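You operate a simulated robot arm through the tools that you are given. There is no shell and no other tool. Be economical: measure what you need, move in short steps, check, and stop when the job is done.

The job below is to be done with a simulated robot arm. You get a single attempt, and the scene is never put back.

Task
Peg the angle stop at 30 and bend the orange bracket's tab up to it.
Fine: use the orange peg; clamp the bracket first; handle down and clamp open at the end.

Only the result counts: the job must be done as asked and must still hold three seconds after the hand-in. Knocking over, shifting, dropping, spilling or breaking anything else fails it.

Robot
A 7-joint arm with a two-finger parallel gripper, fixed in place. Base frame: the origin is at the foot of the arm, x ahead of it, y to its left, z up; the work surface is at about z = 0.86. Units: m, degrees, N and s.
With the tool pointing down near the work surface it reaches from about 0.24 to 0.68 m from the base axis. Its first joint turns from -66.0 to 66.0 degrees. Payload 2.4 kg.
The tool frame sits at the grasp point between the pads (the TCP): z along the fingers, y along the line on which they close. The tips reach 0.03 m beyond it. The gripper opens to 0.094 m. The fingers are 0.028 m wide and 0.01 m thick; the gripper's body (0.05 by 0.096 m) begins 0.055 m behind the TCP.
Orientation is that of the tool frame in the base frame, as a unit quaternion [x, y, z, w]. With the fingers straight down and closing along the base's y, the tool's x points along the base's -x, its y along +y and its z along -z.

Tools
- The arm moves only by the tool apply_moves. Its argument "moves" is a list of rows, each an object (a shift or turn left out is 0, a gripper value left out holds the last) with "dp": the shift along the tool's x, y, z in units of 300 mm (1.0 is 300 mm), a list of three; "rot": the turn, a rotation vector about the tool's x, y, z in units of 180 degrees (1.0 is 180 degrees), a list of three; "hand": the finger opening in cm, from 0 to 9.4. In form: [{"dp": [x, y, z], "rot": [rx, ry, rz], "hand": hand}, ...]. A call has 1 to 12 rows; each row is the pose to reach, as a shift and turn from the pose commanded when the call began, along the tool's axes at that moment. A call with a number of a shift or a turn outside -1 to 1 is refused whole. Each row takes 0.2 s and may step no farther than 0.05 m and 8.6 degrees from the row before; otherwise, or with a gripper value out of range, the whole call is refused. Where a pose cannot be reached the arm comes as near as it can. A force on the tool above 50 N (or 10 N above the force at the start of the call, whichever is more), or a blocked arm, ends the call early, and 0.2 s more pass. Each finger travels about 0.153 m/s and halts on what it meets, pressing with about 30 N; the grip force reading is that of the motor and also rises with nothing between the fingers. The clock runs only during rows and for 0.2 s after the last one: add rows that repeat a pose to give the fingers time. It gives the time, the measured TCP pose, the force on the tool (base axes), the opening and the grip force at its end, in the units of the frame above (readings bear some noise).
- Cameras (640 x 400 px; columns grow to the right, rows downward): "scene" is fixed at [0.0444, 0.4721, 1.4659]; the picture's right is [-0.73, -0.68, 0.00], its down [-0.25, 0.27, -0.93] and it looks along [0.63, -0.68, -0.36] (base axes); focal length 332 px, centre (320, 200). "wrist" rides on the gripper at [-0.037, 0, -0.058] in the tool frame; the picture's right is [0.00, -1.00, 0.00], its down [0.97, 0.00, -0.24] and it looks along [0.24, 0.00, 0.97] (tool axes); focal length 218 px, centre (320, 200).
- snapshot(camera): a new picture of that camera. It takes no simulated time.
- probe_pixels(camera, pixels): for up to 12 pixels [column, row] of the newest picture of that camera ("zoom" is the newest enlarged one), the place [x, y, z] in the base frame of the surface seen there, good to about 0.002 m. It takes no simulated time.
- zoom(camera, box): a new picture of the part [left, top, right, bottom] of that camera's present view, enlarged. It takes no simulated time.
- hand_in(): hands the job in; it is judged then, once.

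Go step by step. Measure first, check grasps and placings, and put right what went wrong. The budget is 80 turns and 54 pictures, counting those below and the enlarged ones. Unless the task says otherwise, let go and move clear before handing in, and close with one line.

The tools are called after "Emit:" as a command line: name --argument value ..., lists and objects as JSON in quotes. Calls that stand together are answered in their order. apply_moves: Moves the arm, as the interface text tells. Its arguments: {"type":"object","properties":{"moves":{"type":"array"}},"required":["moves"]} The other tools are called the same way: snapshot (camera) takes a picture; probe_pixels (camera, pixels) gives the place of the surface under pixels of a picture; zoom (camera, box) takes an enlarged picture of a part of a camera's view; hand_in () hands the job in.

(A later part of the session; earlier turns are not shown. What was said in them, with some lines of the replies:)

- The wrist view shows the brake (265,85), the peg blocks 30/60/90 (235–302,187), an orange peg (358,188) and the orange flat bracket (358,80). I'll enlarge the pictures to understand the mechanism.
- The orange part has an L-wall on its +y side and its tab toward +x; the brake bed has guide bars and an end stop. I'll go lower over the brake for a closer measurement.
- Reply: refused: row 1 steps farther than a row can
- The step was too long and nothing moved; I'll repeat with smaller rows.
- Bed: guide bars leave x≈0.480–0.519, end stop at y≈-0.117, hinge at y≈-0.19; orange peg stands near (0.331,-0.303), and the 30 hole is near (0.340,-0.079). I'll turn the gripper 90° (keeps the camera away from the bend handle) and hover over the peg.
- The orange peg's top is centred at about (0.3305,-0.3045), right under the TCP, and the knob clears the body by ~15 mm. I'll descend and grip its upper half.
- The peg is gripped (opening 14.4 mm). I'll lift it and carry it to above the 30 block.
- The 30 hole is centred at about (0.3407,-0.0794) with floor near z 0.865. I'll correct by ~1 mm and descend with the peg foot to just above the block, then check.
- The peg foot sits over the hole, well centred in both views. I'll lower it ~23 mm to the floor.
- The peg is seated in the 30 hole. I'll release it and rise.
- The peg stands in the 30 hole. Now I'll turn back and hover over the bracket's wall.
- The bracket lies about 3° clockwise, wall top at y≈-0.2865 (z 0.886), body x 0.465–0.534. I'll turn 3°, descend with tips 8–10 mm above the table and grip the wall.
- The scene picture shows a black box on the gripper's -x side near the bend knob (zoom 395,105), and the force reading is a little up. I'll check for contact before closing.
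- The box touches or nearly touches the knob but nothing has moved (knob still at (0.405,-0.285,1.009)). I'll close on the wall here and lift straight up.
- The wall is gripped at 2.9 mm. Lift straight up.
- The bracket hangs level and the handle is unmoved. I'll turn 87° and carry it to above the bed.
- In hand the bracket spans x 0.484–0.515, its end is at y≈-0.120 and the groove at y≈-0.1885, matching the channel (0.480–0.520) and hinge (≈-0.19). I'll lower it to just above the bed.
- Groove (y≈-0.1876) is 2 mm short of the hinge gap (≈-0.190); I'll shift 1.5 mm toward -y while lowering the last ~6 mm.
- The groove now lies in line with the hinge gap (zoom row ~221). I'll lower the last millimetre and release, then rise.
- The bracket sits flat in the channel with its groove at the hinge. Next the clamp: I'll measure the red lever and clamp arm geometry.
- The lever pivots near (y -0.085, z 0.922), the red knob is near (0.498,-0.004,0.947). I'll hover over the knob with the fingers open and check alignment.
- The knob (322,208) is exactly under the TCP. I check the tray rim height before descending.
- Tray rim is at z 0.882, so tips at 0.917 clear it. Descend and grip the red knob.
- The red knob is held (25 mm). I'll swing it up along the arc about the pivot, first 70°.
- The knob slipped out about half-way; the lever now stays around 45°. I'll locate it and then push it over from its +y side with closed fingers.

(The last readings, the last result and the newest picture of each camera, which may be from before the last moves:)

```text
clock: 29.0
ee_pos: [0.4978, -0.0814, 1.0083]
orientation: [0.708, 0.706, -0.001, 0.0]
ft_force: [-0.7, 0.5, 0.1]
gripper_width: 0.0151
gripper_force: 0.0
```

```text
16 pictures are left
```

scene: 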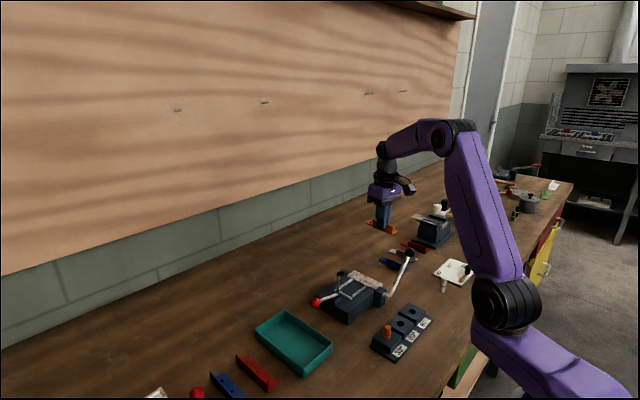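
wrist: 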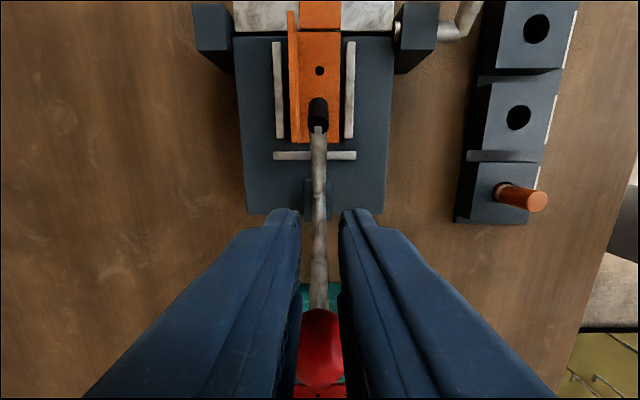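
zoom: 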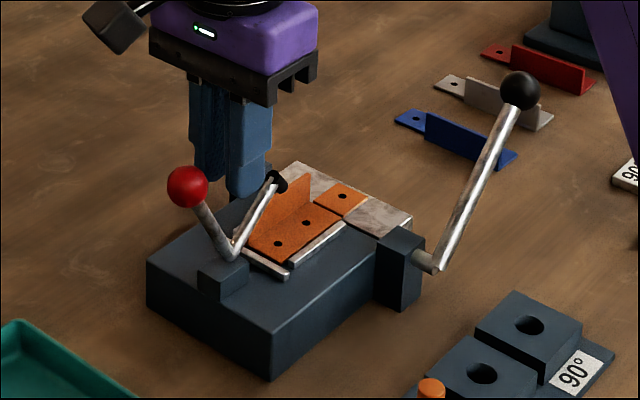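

The knob is at about (0.497,-0.043,0.998). I'll rise, go to its +y side, close the fingers and descend.

Emit:
apply_moves --moves '[{"dp": [0, 0, -0.13], "hand": 1.7}, {"dp": [0, 0, -0.27]}, {"dp": [0.15, 0, -0.27], "hand": 0}, {"dp": [0.291, -0.002, -0.27]}, {"dp": [0.291, -0.002, -0.12]}, {"dp": [0.291, -0.002, 0]}, {"dp": [0.291, -0.002, 0]}]'

Emit:
apply_moves --moves '[{"dp": [-0.04, 0, 0]}, {"dp": [-0.08, 0, 0]}, {"dp": [-0.12, 0, 0]}, {"dp": [-0.16, 0, 0]}, {"dp": [-0.2, 0, 0]}, {"dp": [-0.24, 0, 0]}, {"dp": [-0.27, 0, 0]}, {"dp": [-0.27, 0, 0]}]'

Emit:
zoom --camera "scene" --box '[300, 230, 420, 330]'

```text
clock: 30.6
ee_pos: [0.496, 0.0087, 1.0071]
orientation: [0.707, 0.707, 0.0, 0.0]
ft_force: [-0.3, -0.6, 0.4]
gripper_width: 0.0
gripper_force: 30.1
```

```text
clock: 32.4
ee_pos: [0.4956, -0.072, 1.0081]
orientation: [0.707, 0.707, 0.0, 0.0]
ft_force: [-0.7, 2.7, 0.2]
gripper_width: 0.0002
gripper_force: 30.1
```

```text
4.00 times, centred on (360, 280) of scene
```

zoom: 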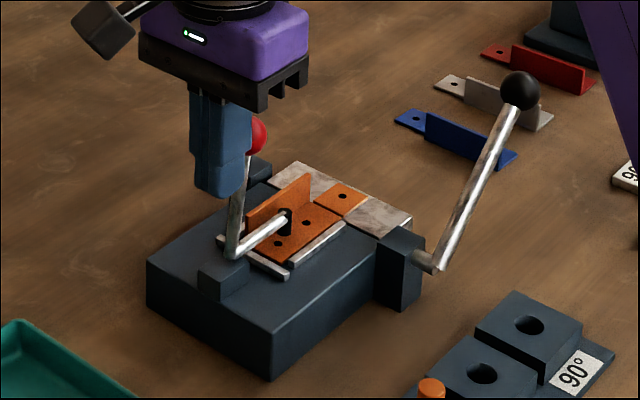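

The pad is nearly on the plate. I'll keep pushing until it resists firmly.

Emit:
apply_moves --moves '[{"dp": [-0.02, 0, 0]}, {"dp": [-0.04, 0, 0]}, {"dp": [-0.06, 0, 0]}, {"dp": [-0.075, 0, 0]}, {"dp": [-0.075, 0, 0]}]'

Emit:
zoom --camera "scene" --box '[310, 250, 390, 320]'

```text
clock: 33.1
ee_pos: [0.4959, -0.0724, 1.0079]
orientation: [0.702, 0.712, 0.002, -0.007]
ft_force: [-2.5, 10.8, 4.2]
gripper_width: 0.0002
gripper_force: 30.1
stopped in row 3: the force on the tool passed its limit (the readings are from after the stop); the commanded pose is now the measured one
```

```text
5.71 times, centred on (350, 285) of scene
```

zoom: 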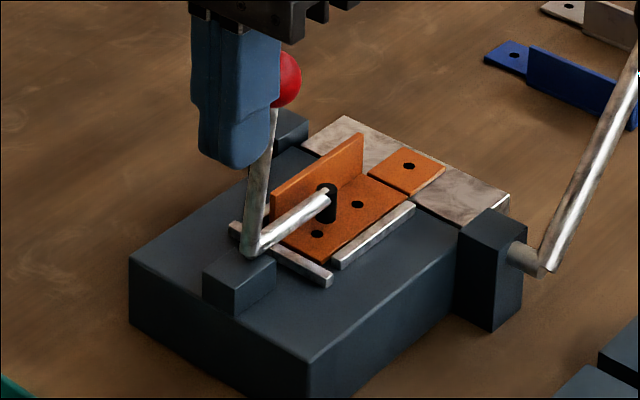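

The clamp is firmly home (stopped above 50 N). Now I'll back off and go to the -y side of the black bend knob at (0.405,-0.284,0.998).

Emit:
apply_moves --moves '[{"dp": [0.08, 0, 0]}, {"dp": [0.1, 0, -0.13]}, {"dp": [0.1, 0, -0.26]}, {"dp": [0.1, 0, -0.38]}, {"dp": [-0.04, -0.05, -0.38]}, {"dp": [-0.18, -0.1, -0.38]}, {"dp": [-0.32, -0.15, -0.38]}, {"dp": [-0.46, -0.2, -0.38]}, {"dp": [-0.6, -0.25, -0.38]}, {"dp": [-0.74, -0.3, -0.38]}, {"dp": [-0.875, -0.303, -0.38]}, {"dp": [-0.875, -0.303, -0.38]}]'

Emit:
zoom --camera "scene" --box '[310, 220, 450, 330]'

```text
clock: 35.7
ee_pos: [0.4112, -0.3401, 1.1207]
orientation: [0.703, 0.711, 0.001, -0.005]
ft_force: [-0.1, -0.6, -1.2]
gripper_width: 0.0002
gripper_force: 30.4
```

```text
3.64 times, centred on (380, 275) of scene
```

zoom: 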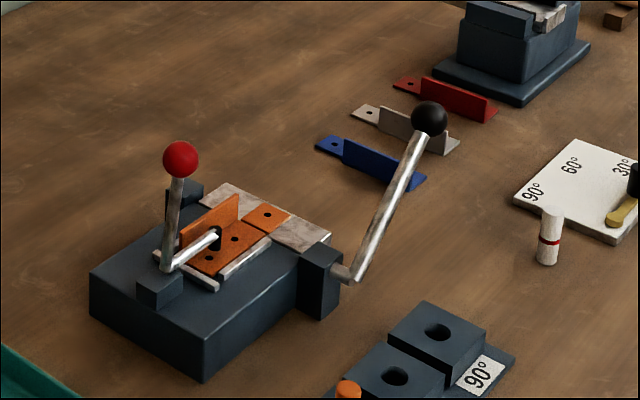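

The clamp stays closed. I'll refine the knob position, then descend beside it.

Emit:
probe_pixels --camera "zoom" --pixels '[[429, 118], [429, 104], [440, 118], [418, 118], [420, 145], [355, 275], [340, 270]]'

Emit:
apply_moves --moves '[{"dp": [-0.01, -0.02, 0.13]}, {"dp": [-0.01, -0.02, 0.26]}, {"dp": [-0.01, -0.02, 0.35]}, {"dp": [-0.01, -0.02, 0.35]}]'

Emit:
zoom --camera "scene" --box '[350, 200, 450, 300]'

```text
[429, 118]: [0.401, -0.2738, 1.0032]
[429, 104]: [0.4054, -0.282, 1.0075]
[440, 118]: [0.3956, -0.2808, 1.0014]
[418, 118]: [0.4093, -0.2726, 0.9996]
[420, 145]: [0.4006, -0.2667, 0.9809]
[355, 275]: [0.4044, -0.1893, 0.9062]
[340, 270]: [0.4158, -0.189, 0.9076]
```

```text
clock: 36.7
ee_pos: [0.4056, -0.3414, 1.0136]
orientation: [0.703, 0.711, 0.002, -0.006]
ft_force: [-0.1, -0.3, 0.1]
gripper_width: 0.0
gripper_force: 29.6
```

```text
4.00 times, centred on (400, 250) of scene
```

zoom: 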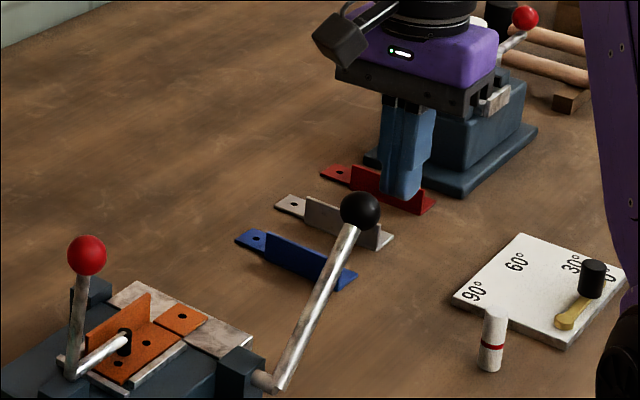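

The fingers are beside the knob on its -y side. I'll push it +y to about 24° and look.

Emit:
apply_moves --moves '[{"dp": [0.05, 0, 0]}, {"dp": [0.1, 0, 0]}, {"dp": [0.13, 0, -0.015]}, {"dp": [0.16, 0, -0.03]}, {"dp": [0.19, 0, -0.04]}, {"dp": [0.22, 0, -0.05]}, {"dp": [0.25, 0, -0.06]}, {"dp": [0.25, 0, -0.06]}]'

Emit:
zoom --camera "scene" --box '[320, 210, 430, 310]'

```text
clock: 38.5
ee_pos: [0.402, -0.2668, 1.0332]
orientation: [0.703, 0.711, 0.002, -0.007]
ft_force: [-0.5, -0.1, -0.1]
gripper_width: 0.0001
gripper_force: 29.7
```

```text
4.00 times, centred on (375, 260) of scene
```

zoom: 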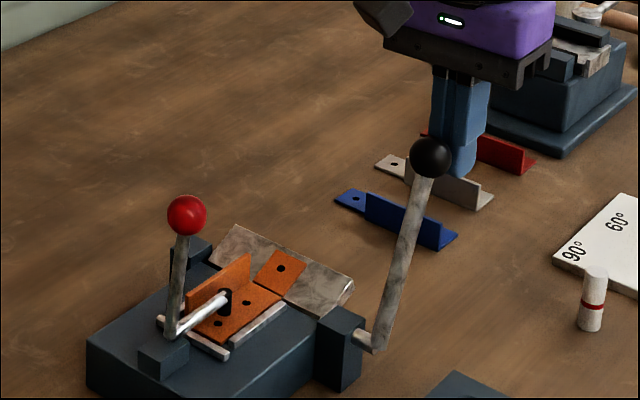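

The leaf and tab rise together (~20°). I'll creep on until the stop resists.

Emit:
apply_moves --moves '[{"dp": [0.012, 0.005, -0.003]}, {"dp": [0.024, 0.008, -0.006]}, {"dp": [0.036, 0.008, -0.009]}, {"dp": [0.048, 0.008, -0.012]}, {"dp": [0.06, 0.008, -0.015]}, {"dp": [0.072, 0.008, -0.018]}, {"dp": [0.084, 0.008, -0.018]}, {"dp": [0.096, 0.008, -0.018]}]'

Emit:
zoom --camera "scene" --box '[320, 210, 430, 310]'

```text
clock: 40.2
ee_pos: [0.4039, -0.2527, 1.0415]
orientation: [0.706, 0.708, -0.001, 0.004]
ft_force: [-0.6, -13.2, -1.1]
gripper_width: 0.0
gripper_force: 30.3
stopped in row 8: the force on the tool passed its limit (the readings are from after the stop); the commanded pose is now the measured one
```

```text
4.00 times, centred on (375, 260) of scene
```

zoom: 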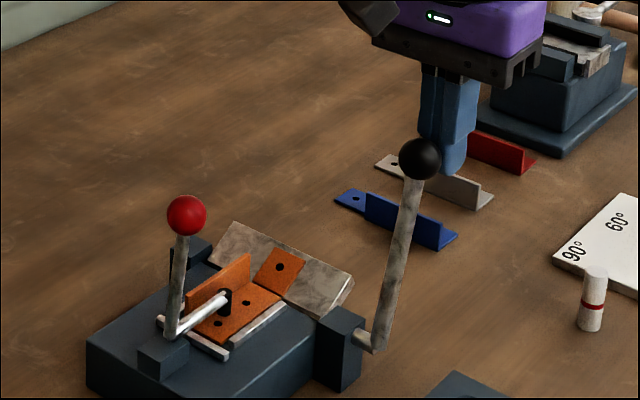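

It hit a hard stop at TCP y -0.2527, just where 30° was predicted. I'll check the tab's angle by probing.

Emit:
probe_pixels --camera "zoom" --pixels '[[262, 280], [284, 292], [276, 252], [300, 264], [240, 230], [345, 285], [325, 310], [418, 158]]'

```text
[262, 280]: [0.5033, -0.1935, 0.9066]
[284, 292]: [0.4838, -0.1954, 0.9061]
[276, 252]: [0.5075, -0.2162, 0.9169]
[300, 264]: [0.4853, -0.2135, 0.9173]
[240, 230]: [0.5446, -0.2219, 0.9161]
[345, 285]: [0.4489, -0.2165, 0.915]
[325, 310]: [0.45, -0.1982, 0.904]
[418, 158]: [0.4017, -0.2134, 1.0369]
```

The tab sits at about 30° on the leaf. Now I'll back off, go over to the knob's +y side and push the handle back down.

Emit:
apply_moves --moves '[{"dp": [-0.07, 0, 0]}, {"dp": [-0.07, 0, -0.15]}, {"dp": [-0.07, 0, -0.3]}, {"dp": [0.08, 0, -0.3]}, {"dp": [0.22, 0, -0.3]}, {"dp": [0.3, 0, -0.3]}, {"dp": [0.3, 0, -0.3]}, {"dp": [0.3, 0, -0.15]}, {"dp": [0.3, 0, 0]}, {"dp": [0.3, 0, 0.035]}, {"dp": [0.3, 0, 0.035]}]'

Emit:
snapshot --camera "wrist"

```text
clock: 42.6
ee_pos: [0.4023, -0.159, 1.0287]
orientation: [0.706, 0.708, -0.001, 0.002]
ft_force: [1.0, 0.0, 0.2]
gripper_width: 0.0
gripper_force: 29.9
```

```text
9 pictures are left
```

wrist: 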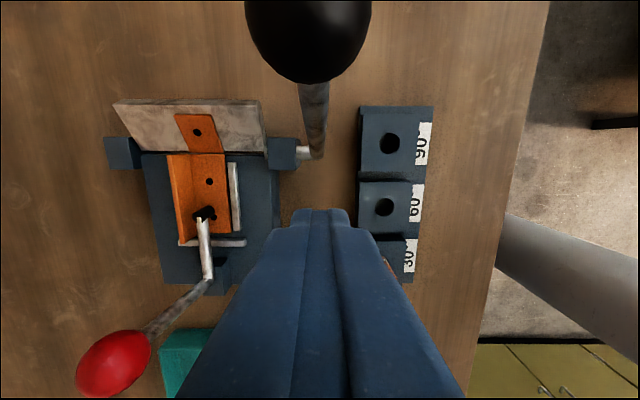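

The handle stays where it was left. Push it back toward -y until it rests.

Emit:
apply_moves --moves '[{"dp": [-0.06, 0.01, 0]}, {"dp": [-0.1, 0.01, 0]}, {"dp": [-0.14, 0.01, 0.005]}, {"dp": [-0.17, 0.01, 0.015]}, {"dp": [-0.2, 0.01, 0.025]}, {"dp": [-0.23, 0.01, 0.035]}, {"dp": [-0.26, 0.01, 0.045]}, {"dp": [-0.285, 0.01, 0.055]}, {"dp": [-0.31, 0.01, 0.06]}, {"dp": [-0.325, 0.01, 0.06]}, {"dp": [-0.34, 0.01, 0.06]}, {"dp": [-0.355, 0.01, 0.06]}]'

Emit:
zoom --camera "scene" --box '[320, 210, 430, 310]'

```text
clock: 45.0
ee_pos: [0.4069, -0.2512, 1.0119]
orientation: [0.702, 0.712, 0.003, -0.006]
ft_force: [-5.4, 11.3, 18.7]
gripper_width: 0.0
gripper_force: 30.3
stopped in row 11: the force on the tool passed its limit (the readings are from after the stop); the commanded pose is now the measured one
```

```text
4.00 times, centred on (375, 260) of scene
```

zoom: 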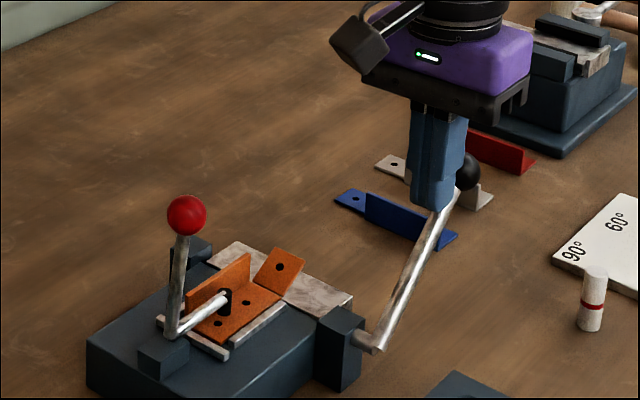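

The leaf is flat again and the tab stays bent up. Next I'll go to the -y side of the red knob to open the clamp.

Emit:
probe_pixels --camera "zoom" --pixels '[[187, 215], [187, 198], [178, 260], [168, 330], [355, 340], [300, 290], [345, 295]]'

Emit:
apply_moves --moves '[{"dp": [0.04, 0, 0]}, {"dp": [0.05, 0, -0.14]}, {"dp": [0.05, 0, -0.28]}, {"dp": [0.05, 0, -0.43]}, {"dp": [0.15, 0.1, -0.43]}, {"dp": [0.25, 0.2, -0.43]}, {"dp": [0.32, 0.3, -0.43]}, {"dp": [0.32, 0.3, -0.43]}]'

```text
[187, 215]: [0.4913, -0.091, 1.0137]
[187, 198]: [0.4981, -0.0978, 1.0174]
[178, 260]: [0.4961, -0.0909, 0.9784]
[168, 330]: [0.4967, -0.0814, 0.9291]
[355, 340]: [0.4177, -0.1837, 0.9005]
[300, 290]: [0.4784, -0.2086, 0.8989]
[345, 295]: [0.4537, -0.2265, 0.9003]
```

```text
clock: 46.8
ee_pos: [0.497, -0.1568, 1.1408]
orientation: [0.703, 0.711, 0.001, -0.005]
ft_force: [-0.4, 0.5, 0.0]
gripper_width: 0.0
gripper_force: 30.3
```

Red knob is at about (0.498,-0.099,1.008). Descend on its -y side and push it +y.

Emit:
apply_moves --moves '[{"dp": [0, 0.003, 0.15]}, {"dp": [0, 0.003, 0.3]}, {"dp": [0, 0.003, 0.437]}, {"dp": [0, 0.003, 0.437]}, {"dp": [0.06, 0.003, 0.437]}, {"dp": [0.11, 0.003, 0.437]}, {"dp": [0.16, 0.003, 0.437]}, {"dp": [0.21, 0.003, 0.437]}, {"dp": [0.26, 0.003, 0.445]}, {"dp": [0.31, 0.003, 0.455]}, {"dp": [0.356, 0.003, 0.465]}, {"dp": [0.356, 0.003, 0.465]}]'

Emit:
zoom --camera "scene" --box '[300, 230, 410, 330]'

```text
clock: 49.4
ee_pos: [0.4964, -0.0468, 1.0025]
orientation: [0.704, 0.711, 0.003, -0.006]
ft_force: [0.0, -1.2, -0.4]
gripper_width: 0.0
gripper_force: 29.5
```

```text
4.00 times, centred on (355, 280) of scene
```

zoom: 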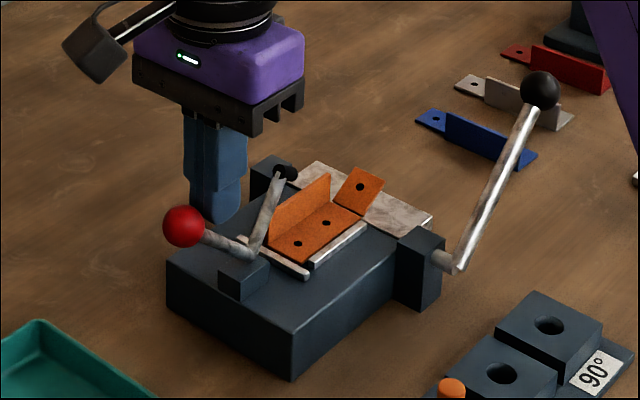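

The clamp arm is lifted well off. I'll finish by pressing the knob down from above to its original position.

Emit:
apply_moves --moves '[{"dp": [-0.01, 0, -0.07]}, {"dp": [-0.01, 0, -0.15]}, {"dp": [0.07, 0, -0.15]}, {"dp": [0.14, 0, -0.15]}, {"dp": [0.14, 0, -0.08]}, {"dp": [0.14, 0, -0.03]}, {"dp": [0.14, 0, 0.0]}, {"dp": [0.14, 0, 0.025]}, {"dp": [0.14, 0, 0.045]}, {"dp": [0.14, 0, 0.06]}, {"dp": [0.14, 0, 0.06]}]'

Emit:
zoom --camera "scene" --box '[300, 230, 410, 330]'

```text
clock: 51.8
ee_pos: [0.4955, -0.0067, 0.9839]
orientation: [0.703, 0.711, 0.002, -0.006]
ft_force: [-1.2, 0.2, 7.6]
gripper_width: 0.0
gripper_force: 30.2
```

```text
4.00 times, centred on (355, 280) of scene
```

zoom: 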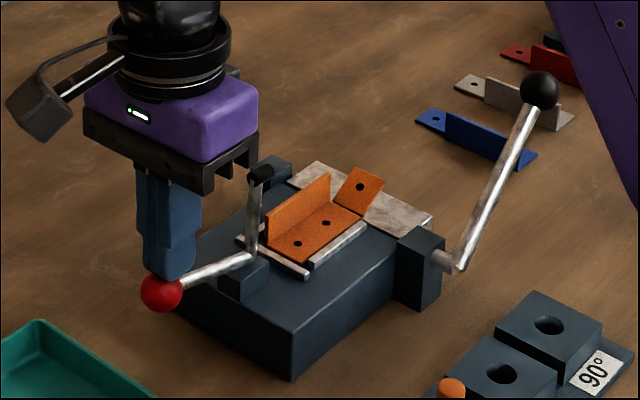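

The clamp arm is upright again, fully open. I'll rise clear and take a last look.

Emit:
apply_moves --moves '[{"dp": [0, 0, -0.15]}, {"dp": [0, 0, -0.3]}, {"dp": [0, 0, -0.45]}, {"dp": [0, 0, -0.6]}, {"dp": [0, 0, -0.6]}]'

Emit:
zoom --camera "scene" --box '[300, 240, 440, 370]'

```text
clock: 53.0
ee_pos: [0.4957, -0.0087, 1.1651]
orientation: [0.703, 0.711, 0.0, -0.006]
ft_force: [-0.9, 0.2, 0.1]
gripper_width: 0.0
gripper_force: 29.9
```

```text
3.08 times, centred on (370, 305) of scene
```

zoom: 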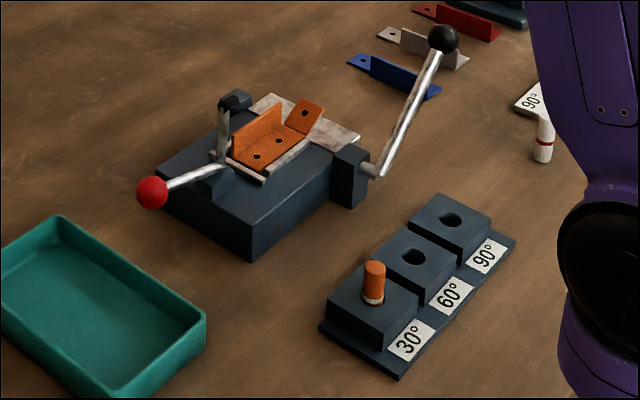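

Everything looks as asked; I'll check the tab angle once more.

Emit:
probe_pixels --camera "zoom" --pixels '[[293, 124], [302, 129], [297, 110], [306, 101], [318, 108], [288, 120], [321, 112]]'

```text
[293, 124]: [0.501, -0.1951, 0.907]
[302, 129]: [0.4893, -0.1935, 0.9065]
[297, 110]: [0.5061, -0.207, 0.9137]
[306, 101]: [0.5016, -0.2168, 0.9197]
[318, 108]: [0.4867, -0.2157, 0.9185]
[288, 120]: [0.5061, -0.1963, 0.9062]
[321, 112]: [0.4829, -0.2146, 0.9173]
```

The tab slopes about 29–30°, the peg is in the 30 hole, the handle is down and the clamp is open. I'm handing in.

Emit:
hand_in

```text
The job is handed in.
```

The orange peg is in the 30° hole and the orange bracket's tab is bent up to the stop, measuring about 29–30°. The bracket was clamped before the bend, and the handle is now down and the clamp open. The bracket is still in the brake.
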